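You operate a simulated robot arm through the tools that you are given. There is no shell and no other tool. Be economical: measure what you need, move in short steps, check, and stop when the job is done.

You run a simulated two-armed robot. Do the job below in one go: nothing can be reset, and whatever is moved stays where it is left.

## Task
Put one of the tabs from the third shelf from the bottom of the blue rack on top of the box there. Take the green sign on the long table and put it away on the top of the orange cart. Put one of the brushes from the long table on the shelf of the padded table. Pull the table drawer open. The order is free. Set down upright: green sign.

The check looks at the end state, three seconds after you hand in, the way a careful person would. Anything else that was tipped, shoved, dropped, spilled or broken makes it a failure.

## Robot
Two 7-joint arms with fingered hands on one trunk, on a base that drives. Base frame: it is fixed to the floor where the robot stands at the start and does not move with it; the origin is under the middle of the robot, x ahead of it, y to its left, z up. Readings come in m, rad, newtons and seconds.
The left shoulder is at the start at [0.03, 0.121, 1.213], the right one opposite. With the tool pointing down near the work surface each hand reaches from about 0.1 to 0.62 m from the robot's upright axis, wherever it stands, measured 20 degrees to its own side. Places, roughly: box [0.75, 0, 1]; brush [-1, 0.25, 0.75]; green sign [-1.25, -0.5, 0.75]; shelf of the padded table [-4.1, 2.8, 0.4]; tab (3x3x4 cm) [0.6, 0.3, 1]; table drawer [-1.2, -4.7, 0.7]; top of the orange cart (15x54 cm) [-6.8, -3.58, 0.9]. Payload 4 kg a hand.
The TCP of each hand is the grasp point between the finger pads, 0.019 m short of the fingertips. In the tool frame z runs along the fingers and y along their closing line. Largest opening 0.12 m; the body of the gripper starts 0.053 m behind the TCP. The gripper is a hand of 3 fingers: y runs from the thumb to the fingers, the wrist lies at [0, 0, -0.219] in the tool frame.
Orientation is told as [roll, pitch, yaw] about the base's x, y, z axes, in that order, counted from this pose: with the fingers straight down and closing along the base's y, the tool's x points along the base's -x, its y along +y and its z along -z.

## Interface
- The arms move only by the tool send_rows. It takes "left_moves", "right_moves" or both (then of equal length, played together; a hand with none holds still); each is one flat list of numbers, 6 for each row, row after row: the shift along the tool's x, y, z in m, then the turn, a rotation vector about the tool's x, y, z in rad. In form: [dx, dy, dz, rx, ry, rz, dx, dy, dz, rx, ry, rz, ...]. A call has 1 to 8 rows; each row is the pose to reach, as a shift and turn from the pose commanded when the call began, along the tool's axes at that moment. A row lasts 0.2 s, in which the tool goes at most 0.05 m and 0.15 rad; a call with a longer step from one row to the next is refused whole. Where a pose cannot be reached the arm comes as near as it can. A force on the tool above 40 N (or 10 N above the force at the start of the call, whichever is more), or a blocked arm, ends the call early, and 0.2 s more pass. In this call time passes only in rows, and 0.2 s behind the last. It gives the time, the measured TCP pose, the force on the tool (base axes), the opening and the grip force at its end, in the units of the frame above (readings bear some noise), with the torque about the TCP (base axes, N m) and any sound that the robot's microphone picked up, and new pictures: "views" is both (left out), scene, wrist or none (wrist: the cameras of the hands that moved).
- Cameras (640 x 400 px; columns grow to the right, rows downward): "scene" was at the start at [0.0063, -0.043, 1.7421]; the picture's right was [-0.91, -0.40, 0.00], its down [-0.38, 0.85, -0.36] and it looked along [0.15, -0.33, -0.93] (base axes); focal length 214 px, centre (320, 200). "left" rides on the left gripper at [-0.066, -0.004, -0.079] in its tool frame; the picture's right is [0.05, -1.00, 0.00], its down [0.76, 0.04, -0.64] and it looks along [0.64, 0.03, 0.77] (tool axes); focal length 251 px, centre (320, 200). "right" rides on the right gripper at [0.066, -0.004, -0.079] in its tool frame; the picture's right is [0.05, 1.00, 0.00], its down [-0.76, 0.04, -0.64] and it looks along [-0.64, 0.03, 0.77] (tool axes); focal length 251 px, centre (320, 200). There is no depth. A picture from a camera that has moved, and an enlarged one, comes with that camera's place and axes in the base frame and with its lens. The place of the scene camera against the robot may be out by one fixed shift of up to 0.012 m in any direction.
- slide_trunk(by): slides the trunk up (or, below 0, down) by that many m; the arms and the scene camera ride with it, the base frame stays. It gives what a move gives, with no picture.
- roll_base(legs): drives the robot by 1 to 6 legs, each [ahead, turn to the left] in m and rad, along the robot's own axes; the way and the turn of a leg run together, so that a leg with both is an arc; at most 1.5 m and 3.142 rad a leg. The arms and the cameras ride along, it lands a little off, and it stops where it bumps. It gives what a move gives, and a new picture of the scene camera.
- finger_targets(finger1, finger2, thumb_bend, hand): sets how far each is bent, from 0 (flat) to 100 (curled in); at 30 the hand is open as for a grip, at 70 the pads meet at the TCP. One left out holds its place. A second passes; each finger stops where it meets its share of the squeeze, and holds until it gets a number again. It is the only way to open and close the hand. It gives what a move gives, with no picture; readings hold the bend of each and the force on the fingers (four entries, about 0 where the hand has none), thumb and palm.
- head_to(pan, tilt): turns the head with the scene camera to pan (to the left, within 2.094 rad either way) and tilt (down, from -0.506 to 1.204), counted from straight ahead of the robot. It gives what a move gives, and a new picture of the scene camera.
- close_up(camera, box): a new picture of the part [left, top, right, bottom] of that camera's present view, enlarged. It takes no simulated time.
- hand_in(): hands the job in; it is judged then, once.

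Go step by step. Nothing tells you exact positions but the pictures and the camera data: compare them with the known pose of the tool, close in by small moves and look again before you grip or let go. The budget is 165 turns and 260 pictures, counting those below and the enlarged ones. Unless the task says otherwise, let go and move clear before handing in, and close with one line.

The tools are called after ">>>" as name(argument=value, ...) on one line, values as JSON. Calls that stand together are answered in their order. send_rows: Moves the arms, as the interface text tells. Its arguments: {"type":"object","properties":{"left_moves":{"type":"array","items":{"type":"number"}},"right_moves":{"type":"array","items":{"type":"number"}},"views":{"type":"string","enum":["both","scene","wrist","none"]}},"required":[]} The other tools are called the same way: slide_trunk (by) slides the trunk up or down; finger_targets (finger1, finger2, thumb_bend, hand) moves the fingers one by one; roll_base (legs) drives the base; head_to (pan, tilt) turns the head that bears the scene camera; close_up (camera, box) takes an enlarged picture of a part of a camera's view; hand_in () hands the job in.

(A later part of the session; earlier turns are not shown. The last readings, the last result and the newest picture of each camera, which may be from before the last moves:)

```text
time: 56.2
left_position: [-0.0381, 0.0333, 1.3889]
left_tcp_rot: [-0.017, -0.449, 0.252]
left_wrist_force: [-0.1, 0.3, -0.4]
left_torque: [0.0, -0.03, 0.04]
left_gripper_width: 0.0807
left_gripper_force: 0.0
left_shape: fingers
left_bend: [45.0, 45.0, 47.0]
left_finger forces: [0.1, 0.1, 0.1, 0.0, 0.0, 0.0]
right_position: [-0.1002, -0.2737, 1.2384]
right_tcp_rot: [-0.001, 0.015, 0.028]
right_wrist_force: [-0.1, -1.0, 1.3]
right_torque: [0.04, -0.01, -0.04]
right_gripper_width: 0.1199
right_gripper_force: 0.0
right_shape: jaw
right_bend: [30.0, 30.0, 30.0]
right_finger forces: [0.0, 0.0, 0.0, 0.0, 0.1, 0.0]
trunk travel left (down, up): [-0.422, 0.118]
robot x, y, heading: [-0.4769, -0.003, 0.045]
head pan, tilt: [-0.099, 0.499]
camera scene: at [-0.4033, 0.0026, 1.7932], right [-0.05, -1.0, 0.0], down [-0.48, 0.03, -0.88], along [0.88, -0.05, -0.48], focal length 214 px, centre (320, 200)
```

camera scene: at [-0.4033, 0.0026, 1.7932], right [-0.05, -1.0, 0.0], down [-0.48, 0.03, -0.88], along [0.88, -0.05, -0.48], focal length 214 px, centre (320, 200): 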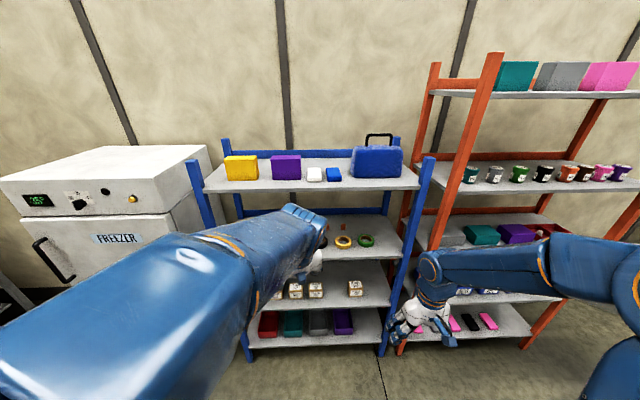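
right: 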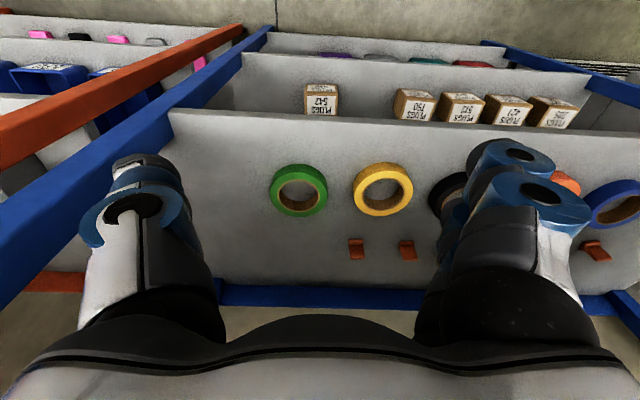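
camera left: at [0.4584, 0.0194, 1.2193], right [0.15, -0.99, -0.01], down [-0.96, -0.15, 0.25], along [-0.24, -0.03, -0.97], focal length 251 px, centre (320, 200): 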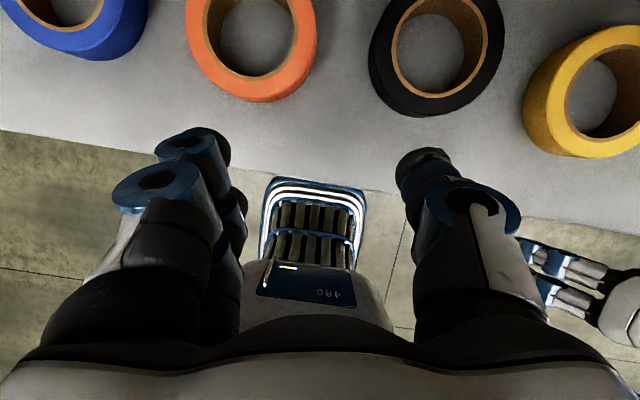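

>>> roll_base(legs=[[0, 3.1]])

>>> head_to(pan=0.0, tilt=0.7)

```text
time: 59.4
left_position: [-0.208, 0.3511, 1.3883]
left_tcp_rot: [-0.02, -0.446, 1.107]
left_wrist_force: [0.4, 0.1, 0.8]
left_torque: [-0.02, -0.01, -0.02]
left_gripper_width: 0.0808
left_gripper_force: 0.1
left_shape: fingers
left_bend: [45.0, 45.0, 47.0]
left_finger forces: [0.0, 0.0, 0.1, 0.0, 0.0, 0.1]
right_position: [-0.0193, 0.1034, 1.2394]
right_tcp_rot: [-0.002, 0.014, 0.878]
right_wrist_force: [-0.2, 1.4, -0.3]
right_torque: [0.01, 0.03, -0.01]
right_gripper_width: 0.1202
right_gripper_force: 0.0
right_shape: jaw
right_bend: [30.0, 30.0, 30.0]
right_finger forces: [0.0, 0.0, 0.1, 0.1, 0.0, 0.1]
trunk travel left (down, up): [-0.422, 0.118]
robot x, y, heading: [-0.4434, -0.0284, 0.905]
head pan, tilt: [-0.099, 0.499]
stopped in leg 1: the robot was blocked; the commanded pose is now the measured one
camera scene: at [-0.3879, 0.0284, 1.7932], right [0.72, -0.69, 0.0], down [-0.33, -0.35, -0.88], along [0.61, 0.63, -0.48], focal length 214 px, centre (320, 200)
```

scene: 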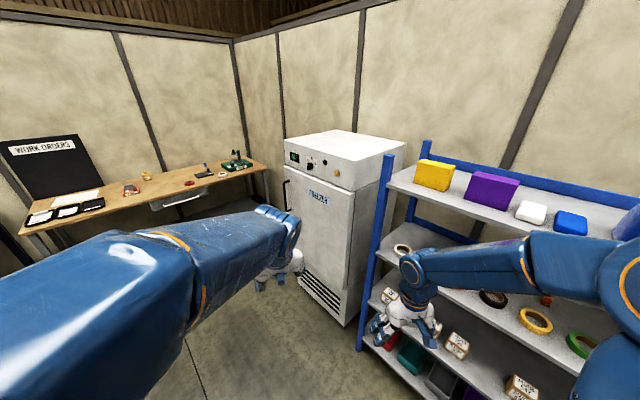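

```text
time: 60.1
left_position: [-0.2091, 0.3505, 1.3888]
left_tcp_rot: [-0.017, -0.448, 1.106]
left_wrist_force: [0.5, -0.1, 0.2]
left_torque: [-0.03, 0.01, 0.01]
left_gripper_width: 0.0807
left_gripper_force: 0.1
left_shape: fingers
left_bend: [45.0, 45.0, 47.0]
left_finger forces: [0.0, 0.0, 0.0, 0.0, 0.0, 0.0]
right_position: [-0.0196, 0.103, 1.2392]
right_tcp_rot: [-0.002, 0.013, 0.878]
right_wrist_force: [-0.4, -0.3, 0.1]
right_torque: [0.02, -0.04, 0.03]
right_gripper_width: 0.12
right_gripper_force: 0.2
right_shape: jaw
right_bend: [30.0, 30.0, 30.0]
right_finger forces: [0.0, 0.1, 0.0, 0.1, 0.1, 0.0]
trunk travel left (down, up): [-0.422, 0.118]
robot x, y, heading: [-0.4405, -0.0284, 0.907]
head pan, tilt: [0.0, 0.7]
camera scene: at [-0.3997, 0.029, 1.7756], right [0.79, -0.62, 0.0], down [-0.4, -0.51, -0.77], along [0.47, 0.6, -0.64], focal length 214 px, centre (320, 200)
```

scene: 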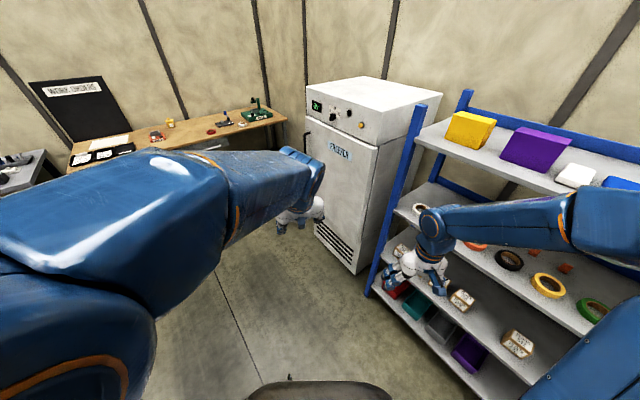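

The stop comes after the same angle anywhere, so it is likely the drive, not an obstacle. I try turning in smaller legs.

>>> roll_base(legs=[[0, 0.5]])

```text
time: 61.9
left_position: [-0.416, 0.4177, 1.3895]
left_tcp_rot: [-0.017, -0.45, 1.603]
left_wrist_force: [-0.2, 1.0, 0.8]
left_torque: [0.0, 0.01, 0.01]
left_gripper_width: 0.0808
left_gripper_force: 0.1
left_shape: fingers
left_bend: [45.0, 45.0, 47.0]
left_finger forces: [0.0, 0.0, 0.1, 0.0, 0.0, 0.0]
right_position: [-0.1332, 0.2902, 1.2389]
right_tcp_rot: [0.001, 0.013, 1.376]
right_wrist_force: [0.0, 0.0, 1.2]
right_torque: [0.05, 0.01, -0.01]
right_gripper_width: 0.12
right_gripper_force: 0.0
right_shape: jaw
right_bend: [30.0, 30.0, 30.0]
right_finger forces: [0.0, 0.0, 0.1, 0.0, 0.0, 0.0]
trunk travel left (down, up): [-0.422, 0.118]
robot x, y, heading: [-0.4128, -0.0306, 1.402]
head pan, tilt: [0.0, 0.7]
camera scene: at [-0.397, 0.0379, 1.7756], right [0.99, -0.17, 0.0], down [-0.11, -0.63, -0.77], along [0.13, 0.76, -0.64], focal length 214 px, centre (320, 200)
```

scene: 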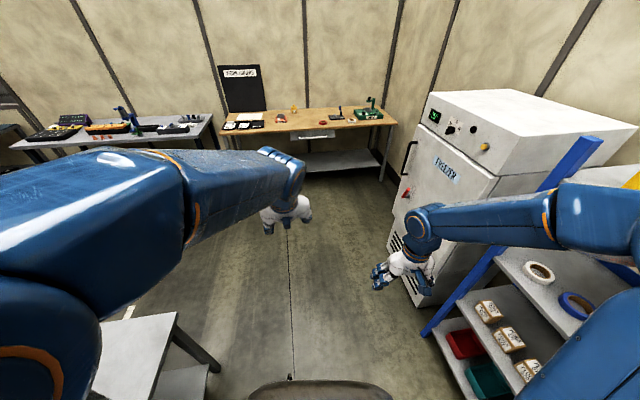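

Small legs work. I drive to about (−0.60, 0.36) facing the table, so the nearer brush at about (−1.12, 0.2) comes in front of the left hand.

>>> roll_base(legs=[[0, 0.6], [0.42, 0], [0, 0.57], [0, 0.57]])

```text
time: 67.6
left_position: [-1.001, 0.5417, 1.3899]
left_tcp_rot: [-0.018, -0.45, 2.728]
left_wrist_force: [-0.4, -0.7, 0.1]
left_torque: [-0.03, 0.0, 0.0]
left_gripper_width: 0.0806
left_gripper_force: 0.0
left_shape: fingers
left_bend: [45.0, 45.0, 47.0]
left_finger forces: [0.0, 0.0, 0.1, 0.0, 0.0, 0.0]
right_position: [-0.7635, 0.743, 1.2393]
right_tcp_rot: [-0.001, 0.015, 2.502]
right_wrist_force: [0.0, 0.1, 0.0]
right_torque: [0.03, -0.02, -0.01]
right_gripper_width: 0.12
right_gripper_force: 0.0
right_shape: jaw
right_bend: [30.0, 30.0, 30.0]
right_finger forces: [0.1, 0.0, 0.1, 0.0, 0.0, 0.0]
trunk travel left (down, up): [-0.422, 0.118]
robot x, y, heading: [-0.5648, 0.3875, 2.545]
head pan, tilt: [0.0, 0.7]
stopped in leg 3: the robot was blocked; the commanded pose is now the measured one
camera scene: at [-0.6155, 0.4313, 1.7755], right [0.56, 0.83, 0.0], down [0.53, -0.36, -0.76], along [-0.64, 0.43, -0.64], focal length 214 px, centre (320, 200)
```

scene: 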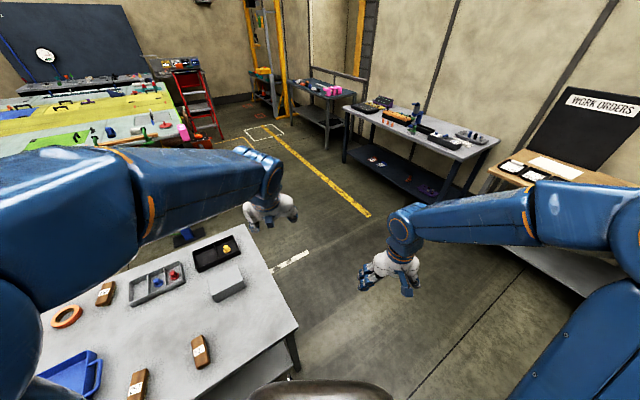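

>>> roll_base(legs=[[0, 0.57]])

>>> head_to(pan=0.3, tilt=0.9)

```text
time: 69.6
left_position: [-1.012, 0.28, 1.3899]
left_tcp_rot: [-0.017, -0.451, -2.979]
left_wrist_force: [0.1, 0.4, 0.3]
left_torque: [-0.03, 0.03, 0.04]
left_gripper_width: 0.0808
left_gripper_force: 0.1
left_shape: fingers
left_bend: [45.0, 45.0, 47.0]
left_finger forces: [0.0, 0.1, 0.0, 0.0, 0.0, 0.1]
right_position: [-0.9247, 0.577, 1.2382]
right_tcp_rot: [-0.005, 0.015, 3.083]
right_wrist_force: [0.3, -0.1, 0.9]
right_torque: [-0.07, 0.04, 0.0]
right_gripper_width: 0.1197
right_gripper_force: 0.1
right_shape: jaw
right_bend: [30.0, 30.0, 30.0]
right_finger forces: [0.0, 0.1, 0.0, 0.0, 0.0, 0.0]
trunk travel left (down, up): [-0.422, 0.118]
robot x, y, heading: [-0.566, 0.4243, 3.121]
head pan, tilt: [0.0, 0.7]
camera scene: at [-0.6248, 0.4326, 1.7757], right [0.02, 1.0, 0.0], down [0.64, -0.02, -0.77], along [-0.77, 0.02, -0.64], focal length 214 px, centre (320, 200)
```

scene: 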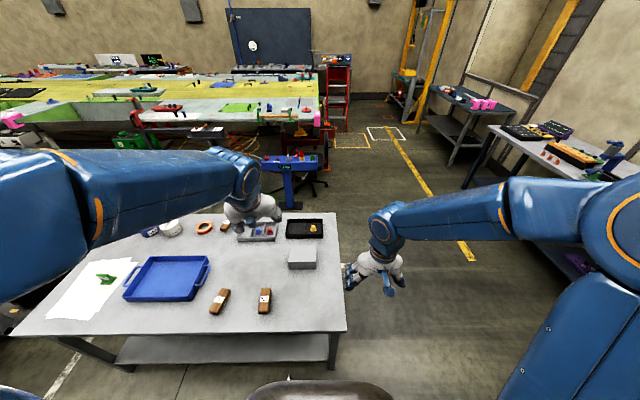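

```text
time: 70.4
left_position: [-1.016, 0.273, 1.3885]
left_tcp_rot: [-0.022, -0.448, -2.973]
left_wrist_force: [-0.3, -1.0, 0.1]
left_torque: [0.0, -0.02, -0.06]
left_gripper_width: 0.081
left_gripper_force: 0.0
left_shape: fingers
left_bend: [45.0, 45.0, 47.0]
left_finger forces: [0.0, 0.0, 0.0, 0.0, 0.0, 0.0]
right_position: [-0.9286, 0.5728, 1.2392]
right_tcp_rot: [-0.005, 0.015, 3.083]
right_wrist_force: [0.4, -0.5, 0.3]
right_torque: [0.02, -0.01, 0.0]
right_gripper_width: 0.1201
right_gripper_force: 0.0
right_shape: jaw
right_bend: [30.0, 30.0, 30.0]
right_finger forces: [0.0, 0.1, 0.0, 0.0, 0.0, 0.0]
trunk travel left (down, up): [-0.422, 0.118]
robot x, y, heading: [-0.563, 0.4233, 3.122]
head pan, tilt: [0.3, 0.901]
camera scene: at [-0.6171, 0.403, 1.7593], right [-0.27, 0.96, 0.0], down [0.75, 0.22, -0.62], along [-0.6, -0.17, -0.78], focal length 214 px, centre (320, 200)
```

scene: 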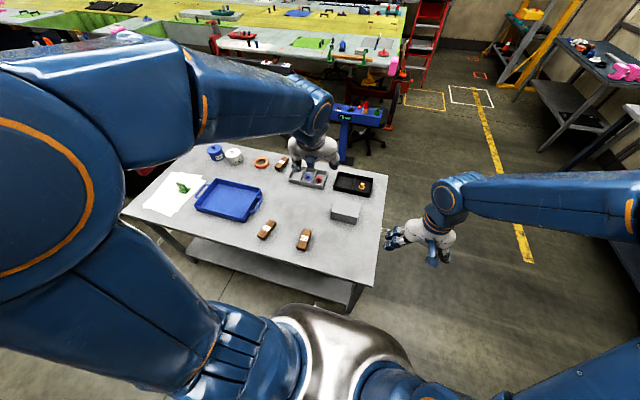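

The nearer brush lies at about (−1.105, 0.182) with its long axis along x. I lower the trunk 0.3 m and straighten the left hand downward.

>>> slide_trunk(by=-0.3)

>>> send_rows(left_moves=[0, 0, 0, 0, 0.15, 0, 0.01, 0.02, 0, 0, 0.3, 0, 0.02, 0.04, 0, 0, 0.45, 0])

```text
time: 73.4
left_position: [-1.0143, 0.2771, 1.0884]
left_tcp_rot: [-0.019, -0.45, -2.978]
left_wrist_force: [0.1, -0.4, -0.9]
left_torque: [0.01, 0.04, 0.0]
left_gripper_width: 0.0808
left_gripper_force: 0.0
left_shape: fingers
left_bend: [45.0, 45.0, 47.0]
left_finger forces: [0.0, 0.0, 0.0, 0.1, 0.0, 0.0]
right_position: [-0.9264, 0.5744, 0.938]
right_tcp_rot: [-0.005, 0.015, 3.084]
right_wrist_force: [0.2, -0.2, 0.4]
right_torque: [-0.02, -0.01, -0.02]
right_gripper_width: 0.1199
right_gripper_force: 0.1
right_shape: jaw
right_bend: [30.0, 30.0, 30.0]
right_finger forces: [0.1, 0.0, 0.0, 0.0, 0.1, 0.0]
trunk travel left (down, up): [-0.122, 0.418]
robot x, y, heading: [-0.5659, 0.4255, 3.12]
head pan, tilt: [0.3, 0.901]
```

```text
time: 74.2
left_position: [-0.992, 0.2392, 1.0789]
left_tcp_rot: [-0.018, 0.003, -2.987]
left_wrist_force: [0.1, -1.2, -0.6]
left_torque: [-0.03, -0.04, -0.03]
left_gripper_width: 0.0807
left_gripper_force: 0.1
left_shape: fingers
left_bend: [45.0, 45.0, 47.0]
left_finger forces: [0.0, 0.0, 0.0, 0.0, 0.0, 0.0]
right_position: [-0.927, 0.5753, 0.9383]
right_tcp_rot: [-0.004, 0.015, 3.082]
right_wrist_force: [-1.3, 0.2, 0.8]
right_torque: [-0.01, 0.02, -0.03]
right_gripper_width: 0.1198
right_gripper_force: 0.2
right_shape: jaw
right_bend: [30.0, 30.0, 30.0]
right_finger forces: [0.0, 0.0, 0.1, 0.0, 0.0, 0.0]
trunk travel left (down, up): [-0.122, 0.418]
robot x, y, heading: [-0.5634, 0.4215, 3.117]
head pan, tilt: [0.3, 0.901]
camera scene: at [-0.6164, 0.4068, 1.4593], right [-0.27, 0.96, 0.0], down [0.75, 0.21, -0.62], along [-0.6, -0.17, -0.78], focal length 214 px, centre (320, 200)
camera left: at [-1.0569, 0.2315, 1.1576], right [-0.1, 0.99, 0.02], down [0.76, 0.07, 0.65], along [0.64, 0.08, -0.76], focal length 251 px, centre (320, 200)
```

scene: 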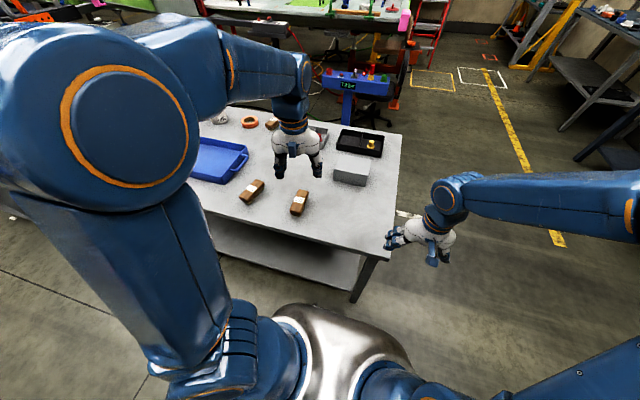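
left: 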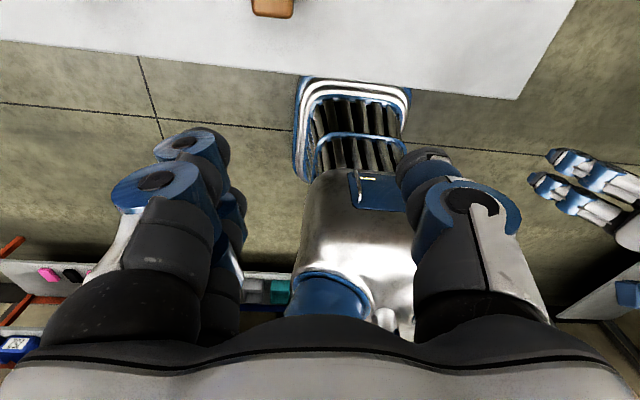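

The hand points down. I move it above the brush, turned to match the brush's axis.

>>> send_rows(left_moves=[-0.026, 0.008, 0.032, 0, 0, 0.058, -0.051, 0.0155, 0.064, 0, 0, 0.116, -0.077, 0.023, 0.096, 0, 0, 0.174, -0.103, 0.031, 0.128, 0, 0, 0.232, -0.1285, 0.0387, 0.16, 0, 0, 0.29])

```text
time: 75.4
left_position: [-1.1122, 0.1848, 0.9179]
left_tcp_rot: [-0.017, -0.006, 3.007]
left_wrist_force: [-0.3, -1.5, 0.2]
left_torque: [0.02, -0.02, -0.04]
left_gripper_width: 0.081
left_gripper_force: 0.0
left_shape: fingers
left_bend: [45.0, 45.0, 47.0]
left_finger forces: [0.1, 0.0, 0.0, 0.0, 0.0, 0.1]
right_position: [-0.9275, 0.5756, 0.9384]
right_tcp_rot: [-0.005, 0.018, 3.081]
right_wrist_force: [-0.2, -0.1, -0.1]
right_torque: [0.03, -0.03, 0.02]
right_gripper_width: 0.12
right_gripper_force: 0.0
right_shape: jaw
right_bend: [30.0, 30.0, 30.0]
right_finger forces: [0.0, 0.2, 0.0, 0.1, 0.0, 0.0]
trunk travel left (down, up): [-0.122, 0.418]
robot x, y, heading: [-0.5648, 0.4166, 3.12]
head pan, tilt: [0.3, 0.901]
camera scene: at [-0.6169, 0.4065, 1.4593], right [-0.27, 0.96, 0.0], down [0.75, 0.21, -0.62], along [-0.6, -0.17, -0.78], focal length 214 px, centre (320, 200)
camera left: at [-1.1773, 0.1955, 0.9969], right [0.19, 0.98, 0.02], down [0.75, -0.15, 0.64], along [0.63, -0.11, -0.77], focal length 251 px, centre (320, 200)
```

scene: 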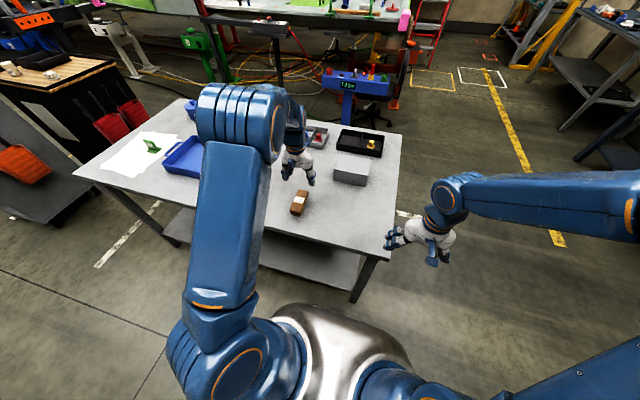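
left: 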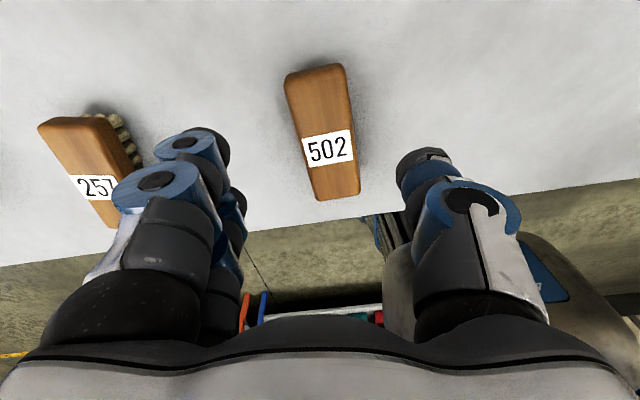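

Brush "502" is centred at about (−1.075, 0.186). I shift the hand to it, open a little more, and lower to z 0.84.

>>> finger_targets(hand="left", finger1=38, finger2=38, thumb_bend=38)

>>> send_rows(left_moves=[0.016, -0.002, 0.039, 0, 0, -0.065, 0.0316, -0.005, 0.078, 0, 0, -0.13], views="wrist")

```text
time: 76.4
left_position: [-1.1116, 0.1841, 0.9191]
left_tcp_rot: [-0.015, -0.004, 3.008]
left_wrist_force: [0.4, -0.3, 1.3]
left_torque: [-0.03, -0.03, -0.01]
left_gripper_width: 0.1047
left_gripper_force: 0.0
left_shape: fingers
left_bend: [38.0, 38.0, 38.0]
left_finger forces: [0.0, 0.0, 0.1, 0.1, 0.1, 0.1]
right_position: [-0.9267, 0.5737, 0.9382]
right_tcp_rot: [-0.005, 0.014, 3.083]
right_wrist_force: [0.7, -0.4, -0.1]
right_torque: [0.0, 0.04, -0.04]
right_gripper_width: 0.1202
right_gripper_force: 0.1
right_shape: jaw
right_bend: [30.0, 30.0, 30.0]
right_finger forces: [0.0, 0.0, 0.0, 0.1, 0.0, 0.1]
trunk travel left (down, up): [-0.122, 0.418]
robot x, y, heading: [-0.5637, 0.4182, 3.121]
head pan, tilt: [0.3, 0.901]
```

```text
time: 77.0
left_position: [-1.0789, 0.1842, 0.8411]
left_tcp_rot: [-0.015, -0.005, 3.138]
left_wrist_force: [0.1, -1.0, 0.9]
left_torque: [0.01, 0.01, 0.0]
left_gripper_width: 0.1046
left_gripper_force: 0.1
left_shape: fingers
left_bend: [38.0, 38.0, 38.0]
left_finger forces: [0.1, 0.1, 0.1, 0.0, 0.0, 0.0]
right_position: [-0.9272, 0.5748, 0.9382]
right_tcp_rot: [-0.003, 0.016, 3.081]
right_wrist_force: [-0.3, -0.2, -0.6]
right_torque: [-0.01, 0.03, 0.03]
right_gripper_width: 0.12
right_gripper_force: 0.1
right_shape: jaw
right_bend: [30.0, 30.0, 30.0]
right_finger forces: [0.0, 0.1, 0.0, 0.0, 0.0, 0.0]
trunk travel left (down, up): [-0.122, 0.418]
robot x, y, heading: [-0.5667, 0.4228, 3.122]
head pan, tilt: [0.3, 0.901]
camera left: at [-1.145, 0.1864, 0.9195], right [0.06, 1.0, 0.02], down [0.77, -0.05, 0.64], along [0.64, -0.02, -0.77], focal length 251 px, centre (320, 200)
```

left: 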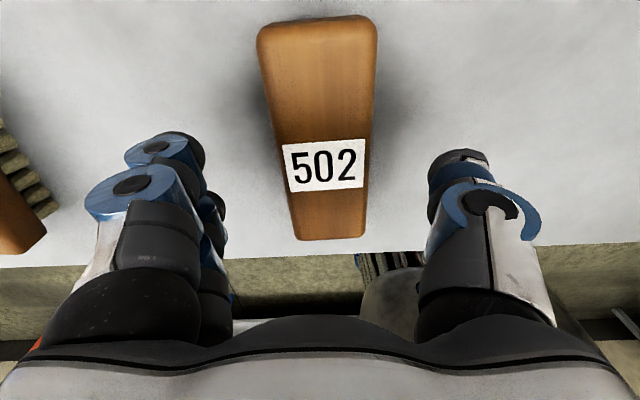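

>>> send_rows(left_moves=[0.005, -0.001, 0.027, 0, 0, 0, 0.01, -0.003, 0.053, 0, 0, 0], views="wrist")

```text
time: 77.6
left_position: [-1.0776, 0.1904, 0.802]
left_tcp_rot: [-0.018, -0.019, 3.136]
left_wrist_force: [4.0, 3.2, 21.7]
left_torque: [-1.23, -0.31, 0.3]
left_gripper_width: 0.1079
left_gripper_force: 10.9
left_shape: fingers
left_bend: [37.0, 37.0, 38.0]
left_finger forces: [5.5, 15.5, 0.0, 0.0, 0.4, 0.0]
right_position: [-0.9266, 0.5738, 0.9388]
right_tcp_rot: [-0.002, 0.015, 3.082]
right_wrist_force: [-0.4, -0.2, -0.9]
right_torque: [0.03, -0.02, 0.01]
right_gripper_width: 0.1201
right_gripper_force: 0.0
right_shape: jaw
right_bend: [30.0, 30.0, 30.0]
right_finger forces: [0.1, 0.1, 0.0, 0.0, 0.1, 0.1]
trunk travel left (down, up): [-0.122, 0.418]
robot x, y, heading: [-0.5678, 0.4206, 3.119]
head pan, tilt: [0.3, 0.901]
stopped in row 2 (left hand): the force on the tool passed its limit at 58 N (the readings are from after the stop); the commanded pose is now the measured one
camera left: at [-1.1408, 0.1937, 0.882], right [0.06, 1.0, 0.02], down [0.78, -0.06, 0.63], along [0.63, -0.02, -0.78], focal length 251 px, centre (320, 200)
```

left: 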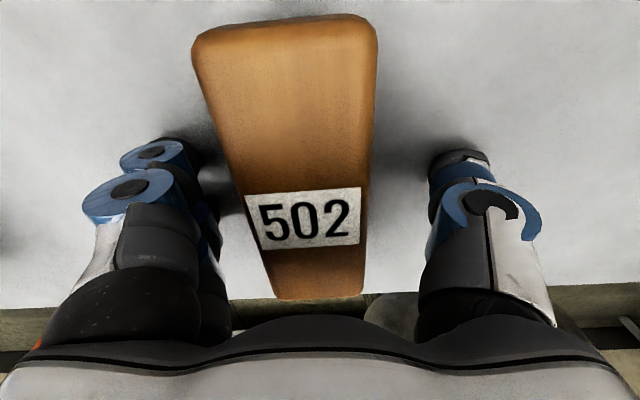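

The fingertips touch the table (surface near z 0.775). I lift 7 mm, centre on the brush, and close.

>>> send_rows(left_moves=[0.006, 0.008, -0.009, 0, 0, 0], views="none")

>>> finger_targets(hand="left", finger1=66, finger2=66, thumb_bend=66)

>>> close_up(camera="left", box=[0, 0, 640, 400])

```text
time: 78.0
left_position: [-1.0684, 0.1833, 0.8085]
left_tcp_rot: [-0.02, -0.014, 3.137]
left_wrist_force: [0.4, 0.2, -0.6]
left_torque: [-0.01, 0.02, -0.03]
left_gripper_width: 0.106
left_gripper_force: 0.0
left_shape: fingers
left_bend: [38.0, 38.0, 38.0]
left_finger forces: [0.0, 0.0, 0.0, 0.1, 0.1, 0.1]
right_position: [-0.9264, 0.5752, 0.9387]
right_tcp_rot: [-0.003, 0.016, 3.083]
right_wrist_force: [0.0, 0.5, -0.3]
right_torque: [0.04, 0.0, 0.01]
right_gripper_width: 0.1199
right_gripper_force: 0.0
right_shape: jaw
right_bend: [30.0, 30.0, 30.0]
right_finger forces: [0.0, 0.0, 0.1, 0.1, 0.0, 0.0]
trunk travel left (down, up): [-0.122, 0.418]
robot x, y, heading: [-0.5623, 0.4199, 3.121]
head pan, tilt: [0.3, 0.901]
```

```text
time: 79.0
left_position: [-1.0697, 0.1833, 0.8074]
left_tcp_rot: [-0.019, -0.014, 3.136]
left_wrist_force: [0.4, 0.4, 1.0]
left_torque: [-0.01, -0.01, -0.01]
left_gripper_width: 0.0468
left_gripper_force: 18.5
left_shape: fingers
left_bend: [60.0, 60.0, 56.0]
left_finger forces: [9.0, 9.2, 0.1, 0.0, 18.5, 0.1]
right_position: [-0.9261, 0.5739, 0.9378]
right_tcp_rot: [-0.004, 0.016, 3.082]
right_wrist_force: [0.4, -0.4, 0.1]
right_torque: [0.06, 0.0, -0.02]
right_gripper_width: 0.1199
right_gripper_force: 0.1
right_shape: jaw
right_bend: [30.0, 30.0, 30.0]
right_finger forces: [0.0, 0.0, 0.0, 0.0, 0.1, 0.1]
trunk travel left (down, up): [-0.122, 0.418]
robot x, y, heading: [-0.5669, 0.4228, 3.116]
head pan, tilt: [0.3, 0.901]
```

```text
1.00 times, centred on (320, 200) of left (not enlarged: the box is as wide or as high as the picture)
camera zoom: at [-1.1341, 0.1858, 0.8878], right [0.06, 1.0, 0.02], down [0.77, -0.06, 0.63], along [0.63, -0.02, -0.78], focal length 251 px, centre (320, 200)
```

zoom: 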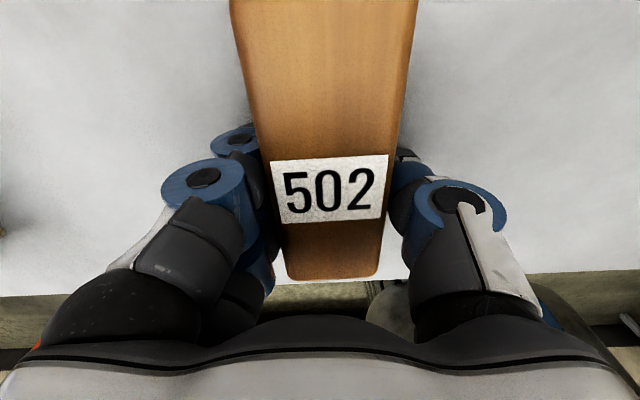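

The brush is gripped firmly. I lift it and raise the trunk for travel.

>>> send_rows(left_moves=[0, 0, -0.04, 0, 0, 0, 0, 0, -0.08, 0, 0, 0, 0, 0, -0.12, 0, 0, 0], views="wrist")

>>> slide_trunk(by=0.25)

>>> head_to(pan=-0.5, tilt=0.35)

```text
time: 79.8
left_position: [-1.0667, 0.1808, 0.9303]
left_tcp_rot: [-0.02, -0.013, 3.136]
left_wrist_force: [-0.3, -0.3, -1.3]
left_torque: [0.01, -0.03, 0.01]
left_gripper_width: 0.0472
left_gripper_force: 18.5
left_shape: fingers
left_bend: [60.0, 60.0, 56.0]
left_finger forces: [9.1, 9.2, 0.0, 0.0, 18.4, 0.0]
right_position: [-0.9278, 0.575, 0.9383]
right_tcp_rot: [-0.003, 0.015, 3.083]
right_wrist_force: [-0.5, 0.1, 0.1]
right_torque: [0.01, 0.01, -0.01]
right_gripper_width: 0.1202
right_gripper_force: 0.1
right_shape: jaw
right_bend: [30.0, 30.0, 30.0]
right_finger forces: [0.1, 0.0, 0.1, 0.0, 0.0, 0.0]
trunk travel left (down, up): [-0.122, 0.418]
robot x, y, heading: [-0.5666, 0.4224, 3.12]
head pan, tilt: [0.3, 0.901]
camera left: at [-1.1309, 0.1832, 1.0097], right [0.06, 1.0, 0.02], down [0.77, -0.06, 0.63], along [0.63, -0.02, -0.78], focal length 251 px, centre (320, 200)
```

left: 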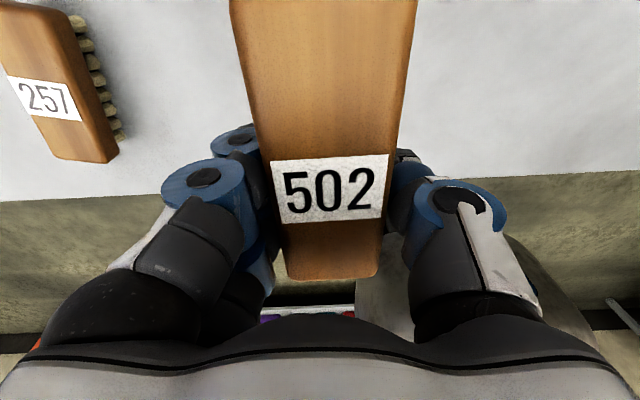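

```text
time: 82.4
left_position: [-1.0669, 0.182, 1.1798]
left_tcp_rot: [-0.02, -0.012, 3.136]
left_wrist_force: [0.2, -0.3, 0.0]
left_torque: [0.0, -0.03, -0.01]
left_gripper_width: 0.0475
left_gripper_force: 18.6
left_shape: fingers
left_bend: [60.0, 60.0, 56.0]
left_finger forces: [9.1, 9.2, 0.0, 0.0, 18.6, 0.1]
right_position: [-0.9269, 0.5747, 1.1875]
right_tcp_rot: [-0.003, 0.017, 3.083]
right_wrist_force: [0.1, 0.1, -0.3]
right_torque: [-0.02, 0.0, 0.0]
right_gripper_width: 0.1198
right_gripper_force: 0.0
right_shape: jaw
right_bend: [30.0, 30.0, 30.0]
right_finger forces: [0.1, 0.0, 0.0, 0.0, 0.0, 0.0]
trunk travel left (down, up): [-0.372, 0.168]
robot x, y, heading: [-0.5668, 0.4207, 3.121]
head pan, tilt: [0.3, 0.901]
```

```text
time: 83.5
left_position: [-1.0665, 0.1816, 1.1791]
left_tcp_rot: [-0.02, -0.013, 3.138]
left_wrist_force: [-0.1, 0.0, -0.9]
left_torque: [-0.03, -0.04, 0.02]
left_gripper_width: 0.0471
left_gripper_force: 18.3
left_shape: fingers
left_bend: [60.0, 60.0, 56.0]
left_finger forces: [9.1, 9.4, 0.0, 0.1, 18.4, 0.0]
right_position: [-0.9265, 0.5752, 1.1882]
right_tcp_rot: [-0.003, 0.016, 3.084]
right_wrist_force: [1.0, 0.5, 0.6]
right_torque: [-0.01, 0.02, 0.01]
right_gripper_width: 0.1199
right_gripper_force: 0.1
right_shape: jaw
right_bend: [30.0, 30.0, 30.0]
right_finger forces: [0.1, 0.0, 0.1, 0.1, 0.0, 0.0]
trunk travel left (down, up): [-0.372, 0.168]
robot x, y, heading: [-0.5673, 0.4214, 3.117]
head pan, tilt: [-0.499, 0.351]
camera scene: at [-0.624, 0.4739, 1.7568], right [0.5, 0.87, 0.0], down [0.3, -0.17, -0.94], along [-0.81, 0.47, -0.34], focal length 214 px, centre (320, 200)
```

scene: 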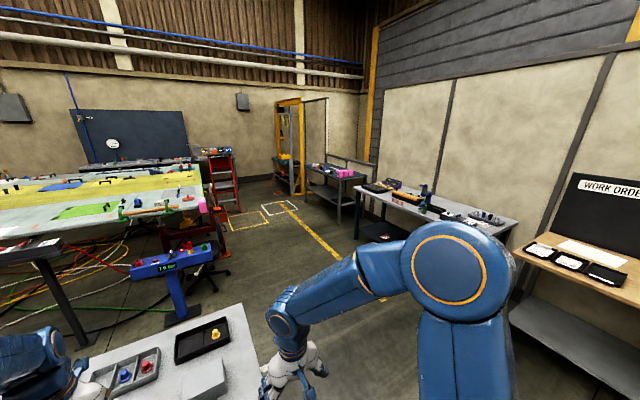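

The target table is the small one with pink items at about (−4.1, 2.8), its front near y 2.5. I go around the long table's end first.

>>> roll_base(legs=[[0, -0.5], [0, -0.52], [1.25, 0]])

```text
time: 86.1
left_position: [-1.1057, 0.5499, 1.179]
left_tcp_rot: [-0.018, -0.011, 2.449]
left_wrist_force: [0.6, 1.0, -0.6]
left_torque: [-0.06, -0.02, -0.01]
left_gripper_width: 0.0469
left_gripper_force: 17.3
left_shape: fingers
left_bend: [61.0, 61.0, 56.0]
left_finger forces: [9.1, 8.9, 0.1, 0.1, 18.2, 0.0]
right_position: [-0.7478, 0.7671, 1.1884]
right_tcp_rot: [0.0, 0.015, 2.391]
right_wrist_force: [0.2, -0.2, 0.5]
right_torque: [-0.02, 0.01, 0.01]
right_gripper_width: 0.1202
right_gripper_force: 0.1
right_shape: jaw
right_bend: [30.0, 30.0, 30.0]
right_finger forces: [0.0, 0.1, 0.0, 0.0, 0.1, 0.1]
trunk travel left (down, up): [-0.372, 0.168]
robot x, y, heading: [-0.5949, 0.384, 2.426]
head pan, tilt: [-0.499, 0.351]
stopped in leg 2: the robot was blocked; the commanded pose is now the measured one
camera scene: at [-0.6074, 0.4654, 1.7568], right [0.94, 0.35, 0.0], down [0.12, -0.32, -0.94], along [-0.33, 0.88, -0.35], focal length 214 px, centre (320, 200)
```

scene: 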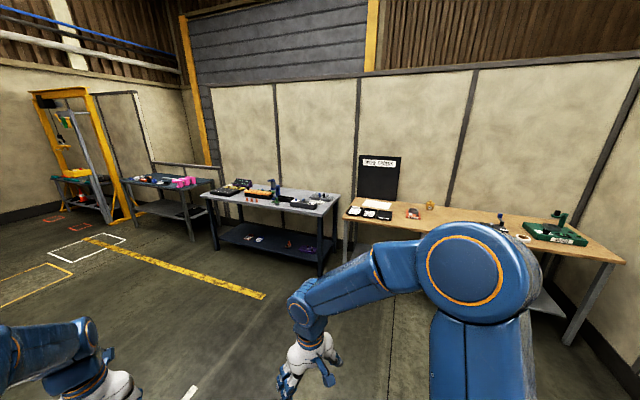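

>>> roll_base(legs=[[0, -0.62], [0.4, -0.05], [0.6, 0.3]])

```text
time: 88.3
left_position: [-0.919, 0.8172, 1.1788]
left_tcp_rot: [-0.018, -0.013, 1.838]
left_wrist_force: [0.5, -0.4, -1.2]
left_torque: [-0.02, 0.0, 0.0]
left_gripper_width: 0.047
left_gripper_force: 18.3
left_shape: fingers
left_bend: [61.0, 61.0, 56.0]
left_finger forces: [9.3, 9.1, 0.0, 0.0, 18.3, 0.0]
right_position: [-0.5009, 0.7888, 1.1891]
right_tcp_rot: [-0.003, 0.016, 1.784]
right_wrist_force: [0.8, 0.2, 0.1]
right_torque: [0.02, -0.04, 0.03]
right_gripper_width: 0.1197
right_gripper_force: 0.0
right_shape: jaw
right_bend: [30.0, 30.0, 30.0]
right_finger forces: [0.0, 0.0, 0.1, 0.0, 0.1, 0.1]
trunk travel left (down, up): [-0.372, 0.168]
robot x, y, heading: [-0.638, 0.3731, 1.806]
head pan, tilt: [-0.499, 0.351]
stopped in leg 1: the robot was blocked; the commanded pose is now the measured one
camera scene: at [-0.604, 0.453, 1.7569], right [0.97, -0.26, 0.0], down [-0.09, -0.33, -0.94], along [0.24, 0.91, -0.34], focal length 214 px, centre (320, 200)
```

scene: 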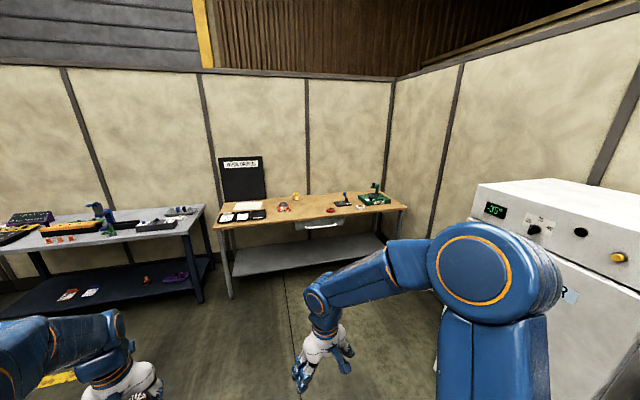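

>>> roll_base(legs=[[0.45, 0], [0.6, 0.6], [0.6, 0.6]])

```text
time: 96.0
left_position: [-1.8867, 1.5111, 1.1903]
left_tcp_rot: [-0.024, -0.034, 2.835]
left_wrist_force: [1.5, 0.0, -1.1]
left_torque: [0.0, 0.06, 0.02]
left_gripper_width: 0.0469
left_gripper_force: 18.1
left_shape: fingers
left_bend: [61.0, 61.0, 56.0]
left_finger forces: [9.1, 8.7, 0.1, 0.0, 17.8, 0.0]
right_position: [-1.6358, 1.8446, 1.1983]
right_tcp_rot: [-0.004, -0.009, 2.782]
right_wrist_force: [0.4, -0.4, -0.3]
right_torque: [-0.01, 0.04, -0.04]
right_gripper_width: 0.1203
right_gripper_force: 0.1
right_shape: jaw
right_bend: [30.0, 30.0, 30.0]
right_finger forces: [0.0, 0.1, 0.1, 0.0, 0.0, 0.1]
trunk travel left (down, up): [-0.372, 0.168]
robot x, y, heading: [-1.3695, 1.5588, 2.825]
head pan, tilt: [-0.499, 0.351]
stopped in leg 3: the robot was blocked; the commanded pose is now the measured one
camera scene: at [-1.3945, 1.6174, 1.7578], right [0.73, 0.69, 0.0], down [0.23, -0.25, -0.94], along [-0.65, 0.69, -0.33], focal length 214 px, centre (320, 200)
```

scene: 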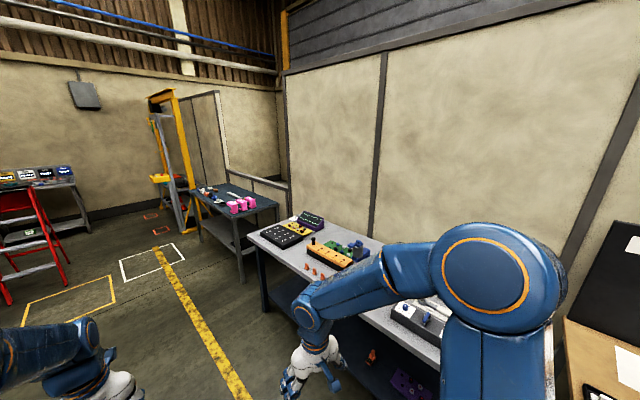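

I continue along the aisle toward the front of the small table.

>>> roll_base(legs=[[1.3, 0.17], [1.3, 0]])

```text
time: 108.6
left_position: [-4.4293, 1.8715, 1.1846]
left_tcp_rot: [-0.02, -0.024, 3.02]
left_wrist_force: [-0.1, 1.1, -1.2]
left_torque: [0.0, -0.03, 0.02]
left_gripper_width: 0.0468
left_gripper_force: 17.6
left_shape: fingers
left_bend: [61.0, 61.0, 56.0]
left_finger forces: [8.9, 8.9, 0.0, 0.0, 17.8, 0.0]
right_position: [-4.2438, 2.2477, 1.1929]
right_tcp_rot: [-0.005, 0.005, 2.965]
right_wrist_force: [-0.5, 0.1, -0.4]
right_torque: [0.01, -0.01, -0.02]
right_gripper_width: 0.12
right_gripper_force: 0.0
right_shape: jaw
right_bend: [30.0, 30.0, 30.0]
right_finger forces: [0.0, 0.1, 0.0, 0.0, 0.0, 0.0]
trunk travel left (down, up): [-0.372, 0.168]
robot x, y, heading: [-3.914, 2.0084, 3.01]
head pan, tilt: [-0.499, 0.351]
camera scene: at [-3.9687, 2.0666, 1.7569], right [0.59, 0.81, 0.0], down [0.28, -0.2, -0.94], along [-0.76, 0.55, -0.34], focal length 214 px, centre (320, 200)
```

scene: 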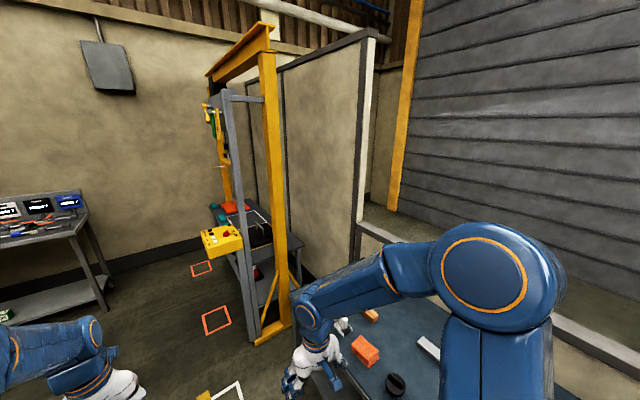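

>>> roll_base(legs=[[0, -0.65]])

>>> roll_base(legs=[[0, -0.65]])

>>> head_to(pan=0.0, tilt=0.8)

```text
time: 110.7
left_position: [-4.4132, 2.1941, 1.1836]
left_tcp_rot: [-0.023, -0.022, 2.399]
left_wrist_force: [-0.4, 0.6, -1.6]
left_torque: [-0.04, -0.03, 0.03]
left_gripper_width: 0.0469
left_gripper_force: 17.6
left_shape: fingers
left_bend: [61.0, 61.0, 56.0]
left_finger forces: [9.3, 9.3, 0.0, 0.0, 18.5, 0.0]
right_position: [-4.0442, 2.3918, 1.1926]
right_tcp_rot: [-0.001, 0.007, 2.343]
right_wrist_force: [0.1, 0.3, -0.1]
right_torque: [-0.02, 0.0, -0.02]
right_gripper_width: 0.12
right_gripper_force: 0.0
right_shape: jaw
right_bend: [30.0, 30.0, 30.0]
right_finger forces: [0.0, 0.0, 0.1, 0.0, 0.1, 0.1]
trunk travel left (down, up): [-0.372, 0.168]
robot x, y, heading: [-3.9441, 1.9764, 2.373]
head pan, tilt: [-0.499, 0.351]
stopped in leg 1: the robot was blocked; the commanded pose is now the measured one
camera scene: at [-3.9557, 2.0574, 1.7568], right [0.96, 0.29, 0.0], down [0.1, -0.33, -0.94], along [-0.28, 0.9, -0.34], focal length 214 px, centre (320, 200)
```

scene: 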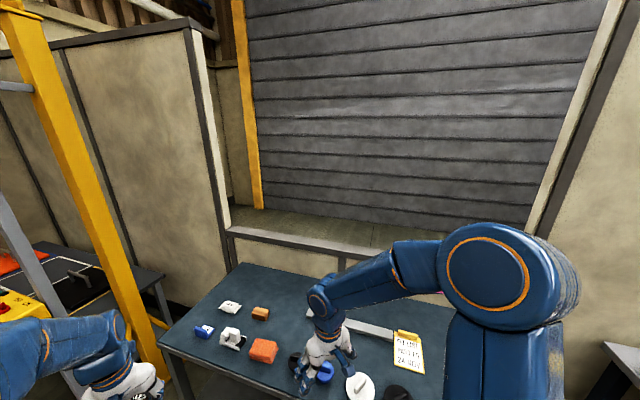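

```text
time: 112.8
left_position: [-4.1996, 2.4295, 1.1837]
left_tcp_rot: [-0.018, -0.021, 1.78]
left_wrist_force: [-0.8, 0.5, -0.8]
left_torque: [-0.05, 0.03, 0.03]
left_gripper_width: 0.0468
left_gripper_force: 18.3
left_shape: fingers
left_bend: [61.0, 61.0, 56.0]
left_finger forces: [9.3, 9.1, 0.0, 0.0, 18.5, 0.1]
right_position: [-3.7852, 2.3766, 1.1923]
right_tcp_rot: [-0.001, 0.005, 1.728]
right_wrist_force: [0.1, -0.1, -0.9]
right_torque: [0.03, 0.03, 0.03]
right_gripper_width: 0.1198
right_gripper_force: 0.0
right_shape: jaw
right_bend: [30.0, 30.0, 30.0]
right_finger forces: [0.1, 0.0, 0.0, 0.0, 0.1, 0.0]
trunk travel left (down, up): [-0.372, 0.168]
robot x, y, heading: [-3.988, 1.9664, 1.728]
head pan, tilt: [-0.499, 0.351]
stopped in leg 1: the robot was blocked; the commanded pose is now the measured one
camera scene: at [-3.9512, 2.0463, 1.7568], right [0.94, -0.33, 0.0], down [-0.11, -0.33, -0.94], along [0.31, 0.89, -0.35], focal length 214 px, centre (320, 200)
```

scene: 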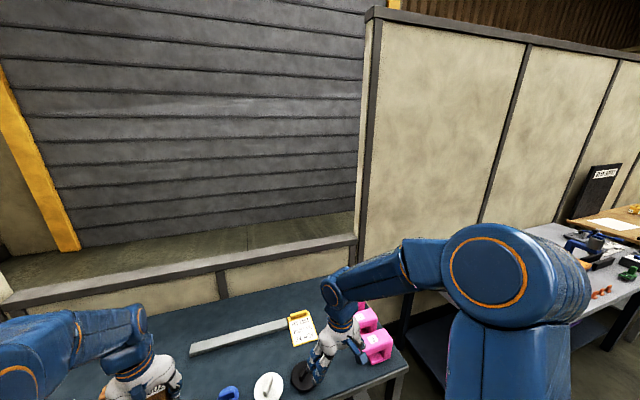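

```text
time: 113.8
left_position: [-4.2018, 2.4276, 1.1825]
left_tcp_rot: [-0.02, -0.023, 1.781]
left_wrist_force: [-1.0, -0.1, -1.5]
left_torque: [-0.01, -0.01, 0.02]
left_gripper_width: 0.0461
left_gripper_force: 18.3
left_shape: fingers
left_bend: [61.0, 61.0, 56.0]
left_finger forces: [9.3, 9.1, 0.0, 0.1, 18.5, 0.0]
right_position: [-3.7863, 2.3747, 1.1933]
right_tcp_rot: [-0.004, 0.004, 1.728]
right_wrist_force: [-0.7, 0.0, 0.5]
right_torque: [0.0, -0.02, -0.03]
right_gripper_width: 0.1201
right_gripper_force: 0.0
right_shape: jaw
right_bend: [30.0, 30.0, 30.0]
right_finger forces: [0.0, 0.0, 0.0, 0.0, 0.0, 0.0]
trunk travel left (down, up): [-0.372, 0.168]
robot x, y, heading: [-3.9889, 1.9683, 1.727]
head pan, tilt: [0.0, 0.799]
camera scene: at [-3.997, 2.0367, 1.7173], right [0.99, 0.16, 0.0], down [0.11, -0.71, -0.7], along [-0.11, 0.69, -0.72], focal length 214 px, centre (320, 200)
```

scene: 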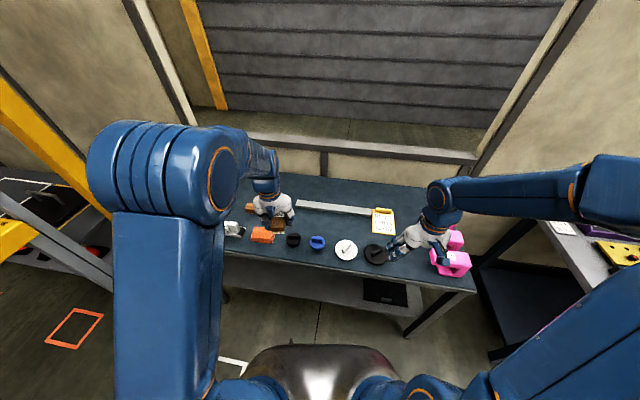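

>>> close_up(camera="scene", box=[200, 190, 500, 378])

```text
2.13 times, centred on (350, 284) of scene
camera zoom: at [-3.997, 2.0367, 1.7173], right [0.99, 0.16, 0.0], down [0.11, -0.71, -0.7], along [-0.11, 0.69, -0.72], focal length 456 px, centre (256, 21)
```

zoom: 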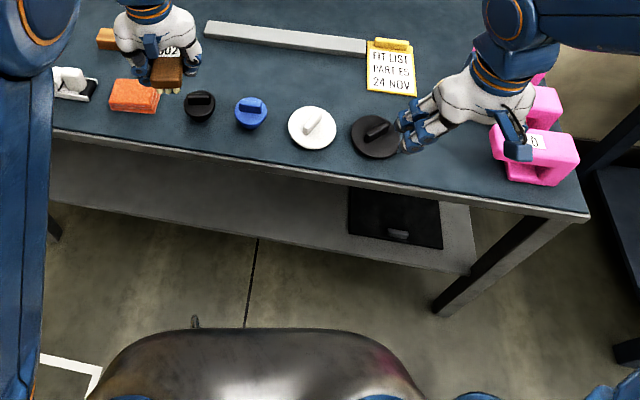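

The padded table's front edge is at y ≈ 2.47, top ≈ 0.81, shelf ≈ 0.42 flush below it, free on the left part. I square up and back off a little before lowering.

>>> roll_base(legs=[[-0.07, -0.15]])

>>> send_rows(left_moves=[0.035, 0, 0, 0, 0, 0, 0.07, 0, 0, 0, -0.1, 0, 0.1, 0, 0, 0, -0.25, 0, 0.12, 0, 0, 0, -0.4, 0], views="scene")

```text
time: 114.8
left_position: [-4.1264, 2.3859, 1.1839]
left_tcp_rot: [-0.026, -0.023, 1.629]
left_wrist_force: [-0.8, -0.3, -1.9]
left_torque: [-0.04, -0.04, 0.0]
left_gripper_width: 0.0464
left_gripper_force: 18.3
left_shape: fingers
left_bend: [61.0, 61.0, 56.0]
left_finger forces: [9.5, 8.9, 0.0, 0.1, 18.4, 0.0]
right_position: [-3.7248, 2.27, 1.194]
right_tcp_rot: [-0.006, 0.003, 1.575]
right_wrist_force: [-0.1, -0.1, 0.1]
right_torque: [-0.01, -0.09, 0.02]
right_gripper_width: 0.1197
right_gripper_force: 0.2
right_shape: jaw
right_bend: [30.0, 30.0, 30.0]
right_finger forces: [0.0, 0.1, 0.0, 0.0, 0.1, 0.0]
trunk travel left (down, up): [-0.372, 0.168]
robot x, y, heading: [-3.9852, 1.8997, 1.58]
head pan, tilt: [0.0, 0.799]
camera scene: at [-3.9884, 1.967, 1.7173], right [1.0, 0.01, 0.0], down [0.01, -0.72, -0.7], along [-0.01, 0.7, -0.72], focal length 214 px, centre (320, 200)
```

scene: 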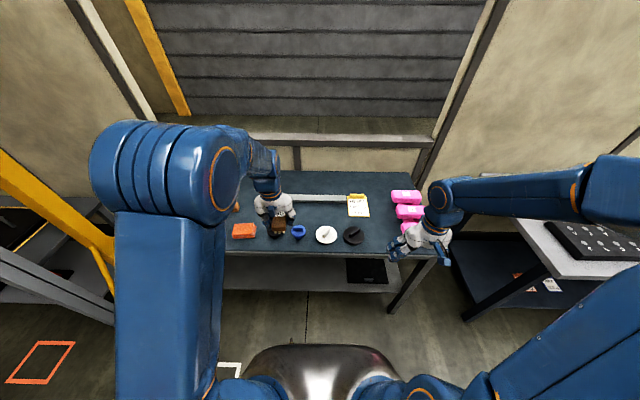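

```text
time: 115.8
left_position: [-4.1177, 2.2672, 1.1829]
left_tcp_rot: [-0.023, -0.423, 1.638]
left_wrist_force: [-0.1, -0.7, -2.1]
left_torque: [-0.02, -0.01, -0.01]
left_gripper_width: 0.0467
left_gripper_force: 18.4
left_shape: fingers
left_bend: [61.0, 61.0, 56.0]
left_finger forces: [9.2, 8.7, 0.0, 0.0, 18.1, 0.0]
right_position: [-3.7225, 2.27, 1.1934]
right_tcp_rot: [-0.004, 0.0, 1.576]
right_wrist_force: [-1.5, -0.2, 0.2]
right_torque: [-0.02, 0.02, 0.03]
right_gripper_width: 0.12
right_gripper_force: 0.1
right_shape: jaw
right_bend: [30.0, 30.0, 30.0]
right_finger forces: [0.0, 0.0, 0.0, 0.0, 0.0, 0.0]
trunk travel left (down, up): [-0.372, 0.168]
robot x, y, heading: [-3.9825, 1.8994, 1.584]
head pan, tilt: [0.0, 0.799]
camera scene: at [-3.9835, 1.967, 1.7173], right [1.0, 0.01, 0.0], down [0.01, -0.72, -0.7], along [-0.01, 0.7, -0.72], focal length 214 px, centre (320, 200)
```

scene: 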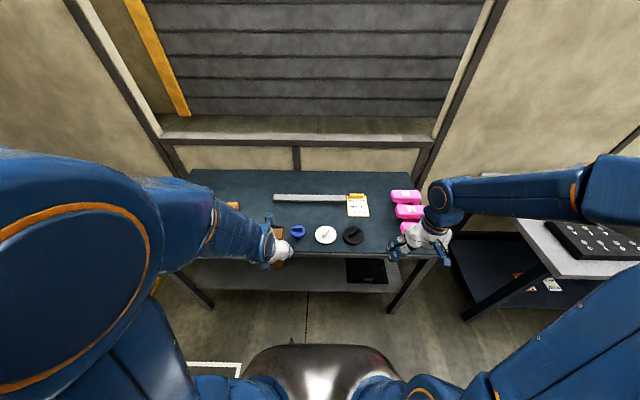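

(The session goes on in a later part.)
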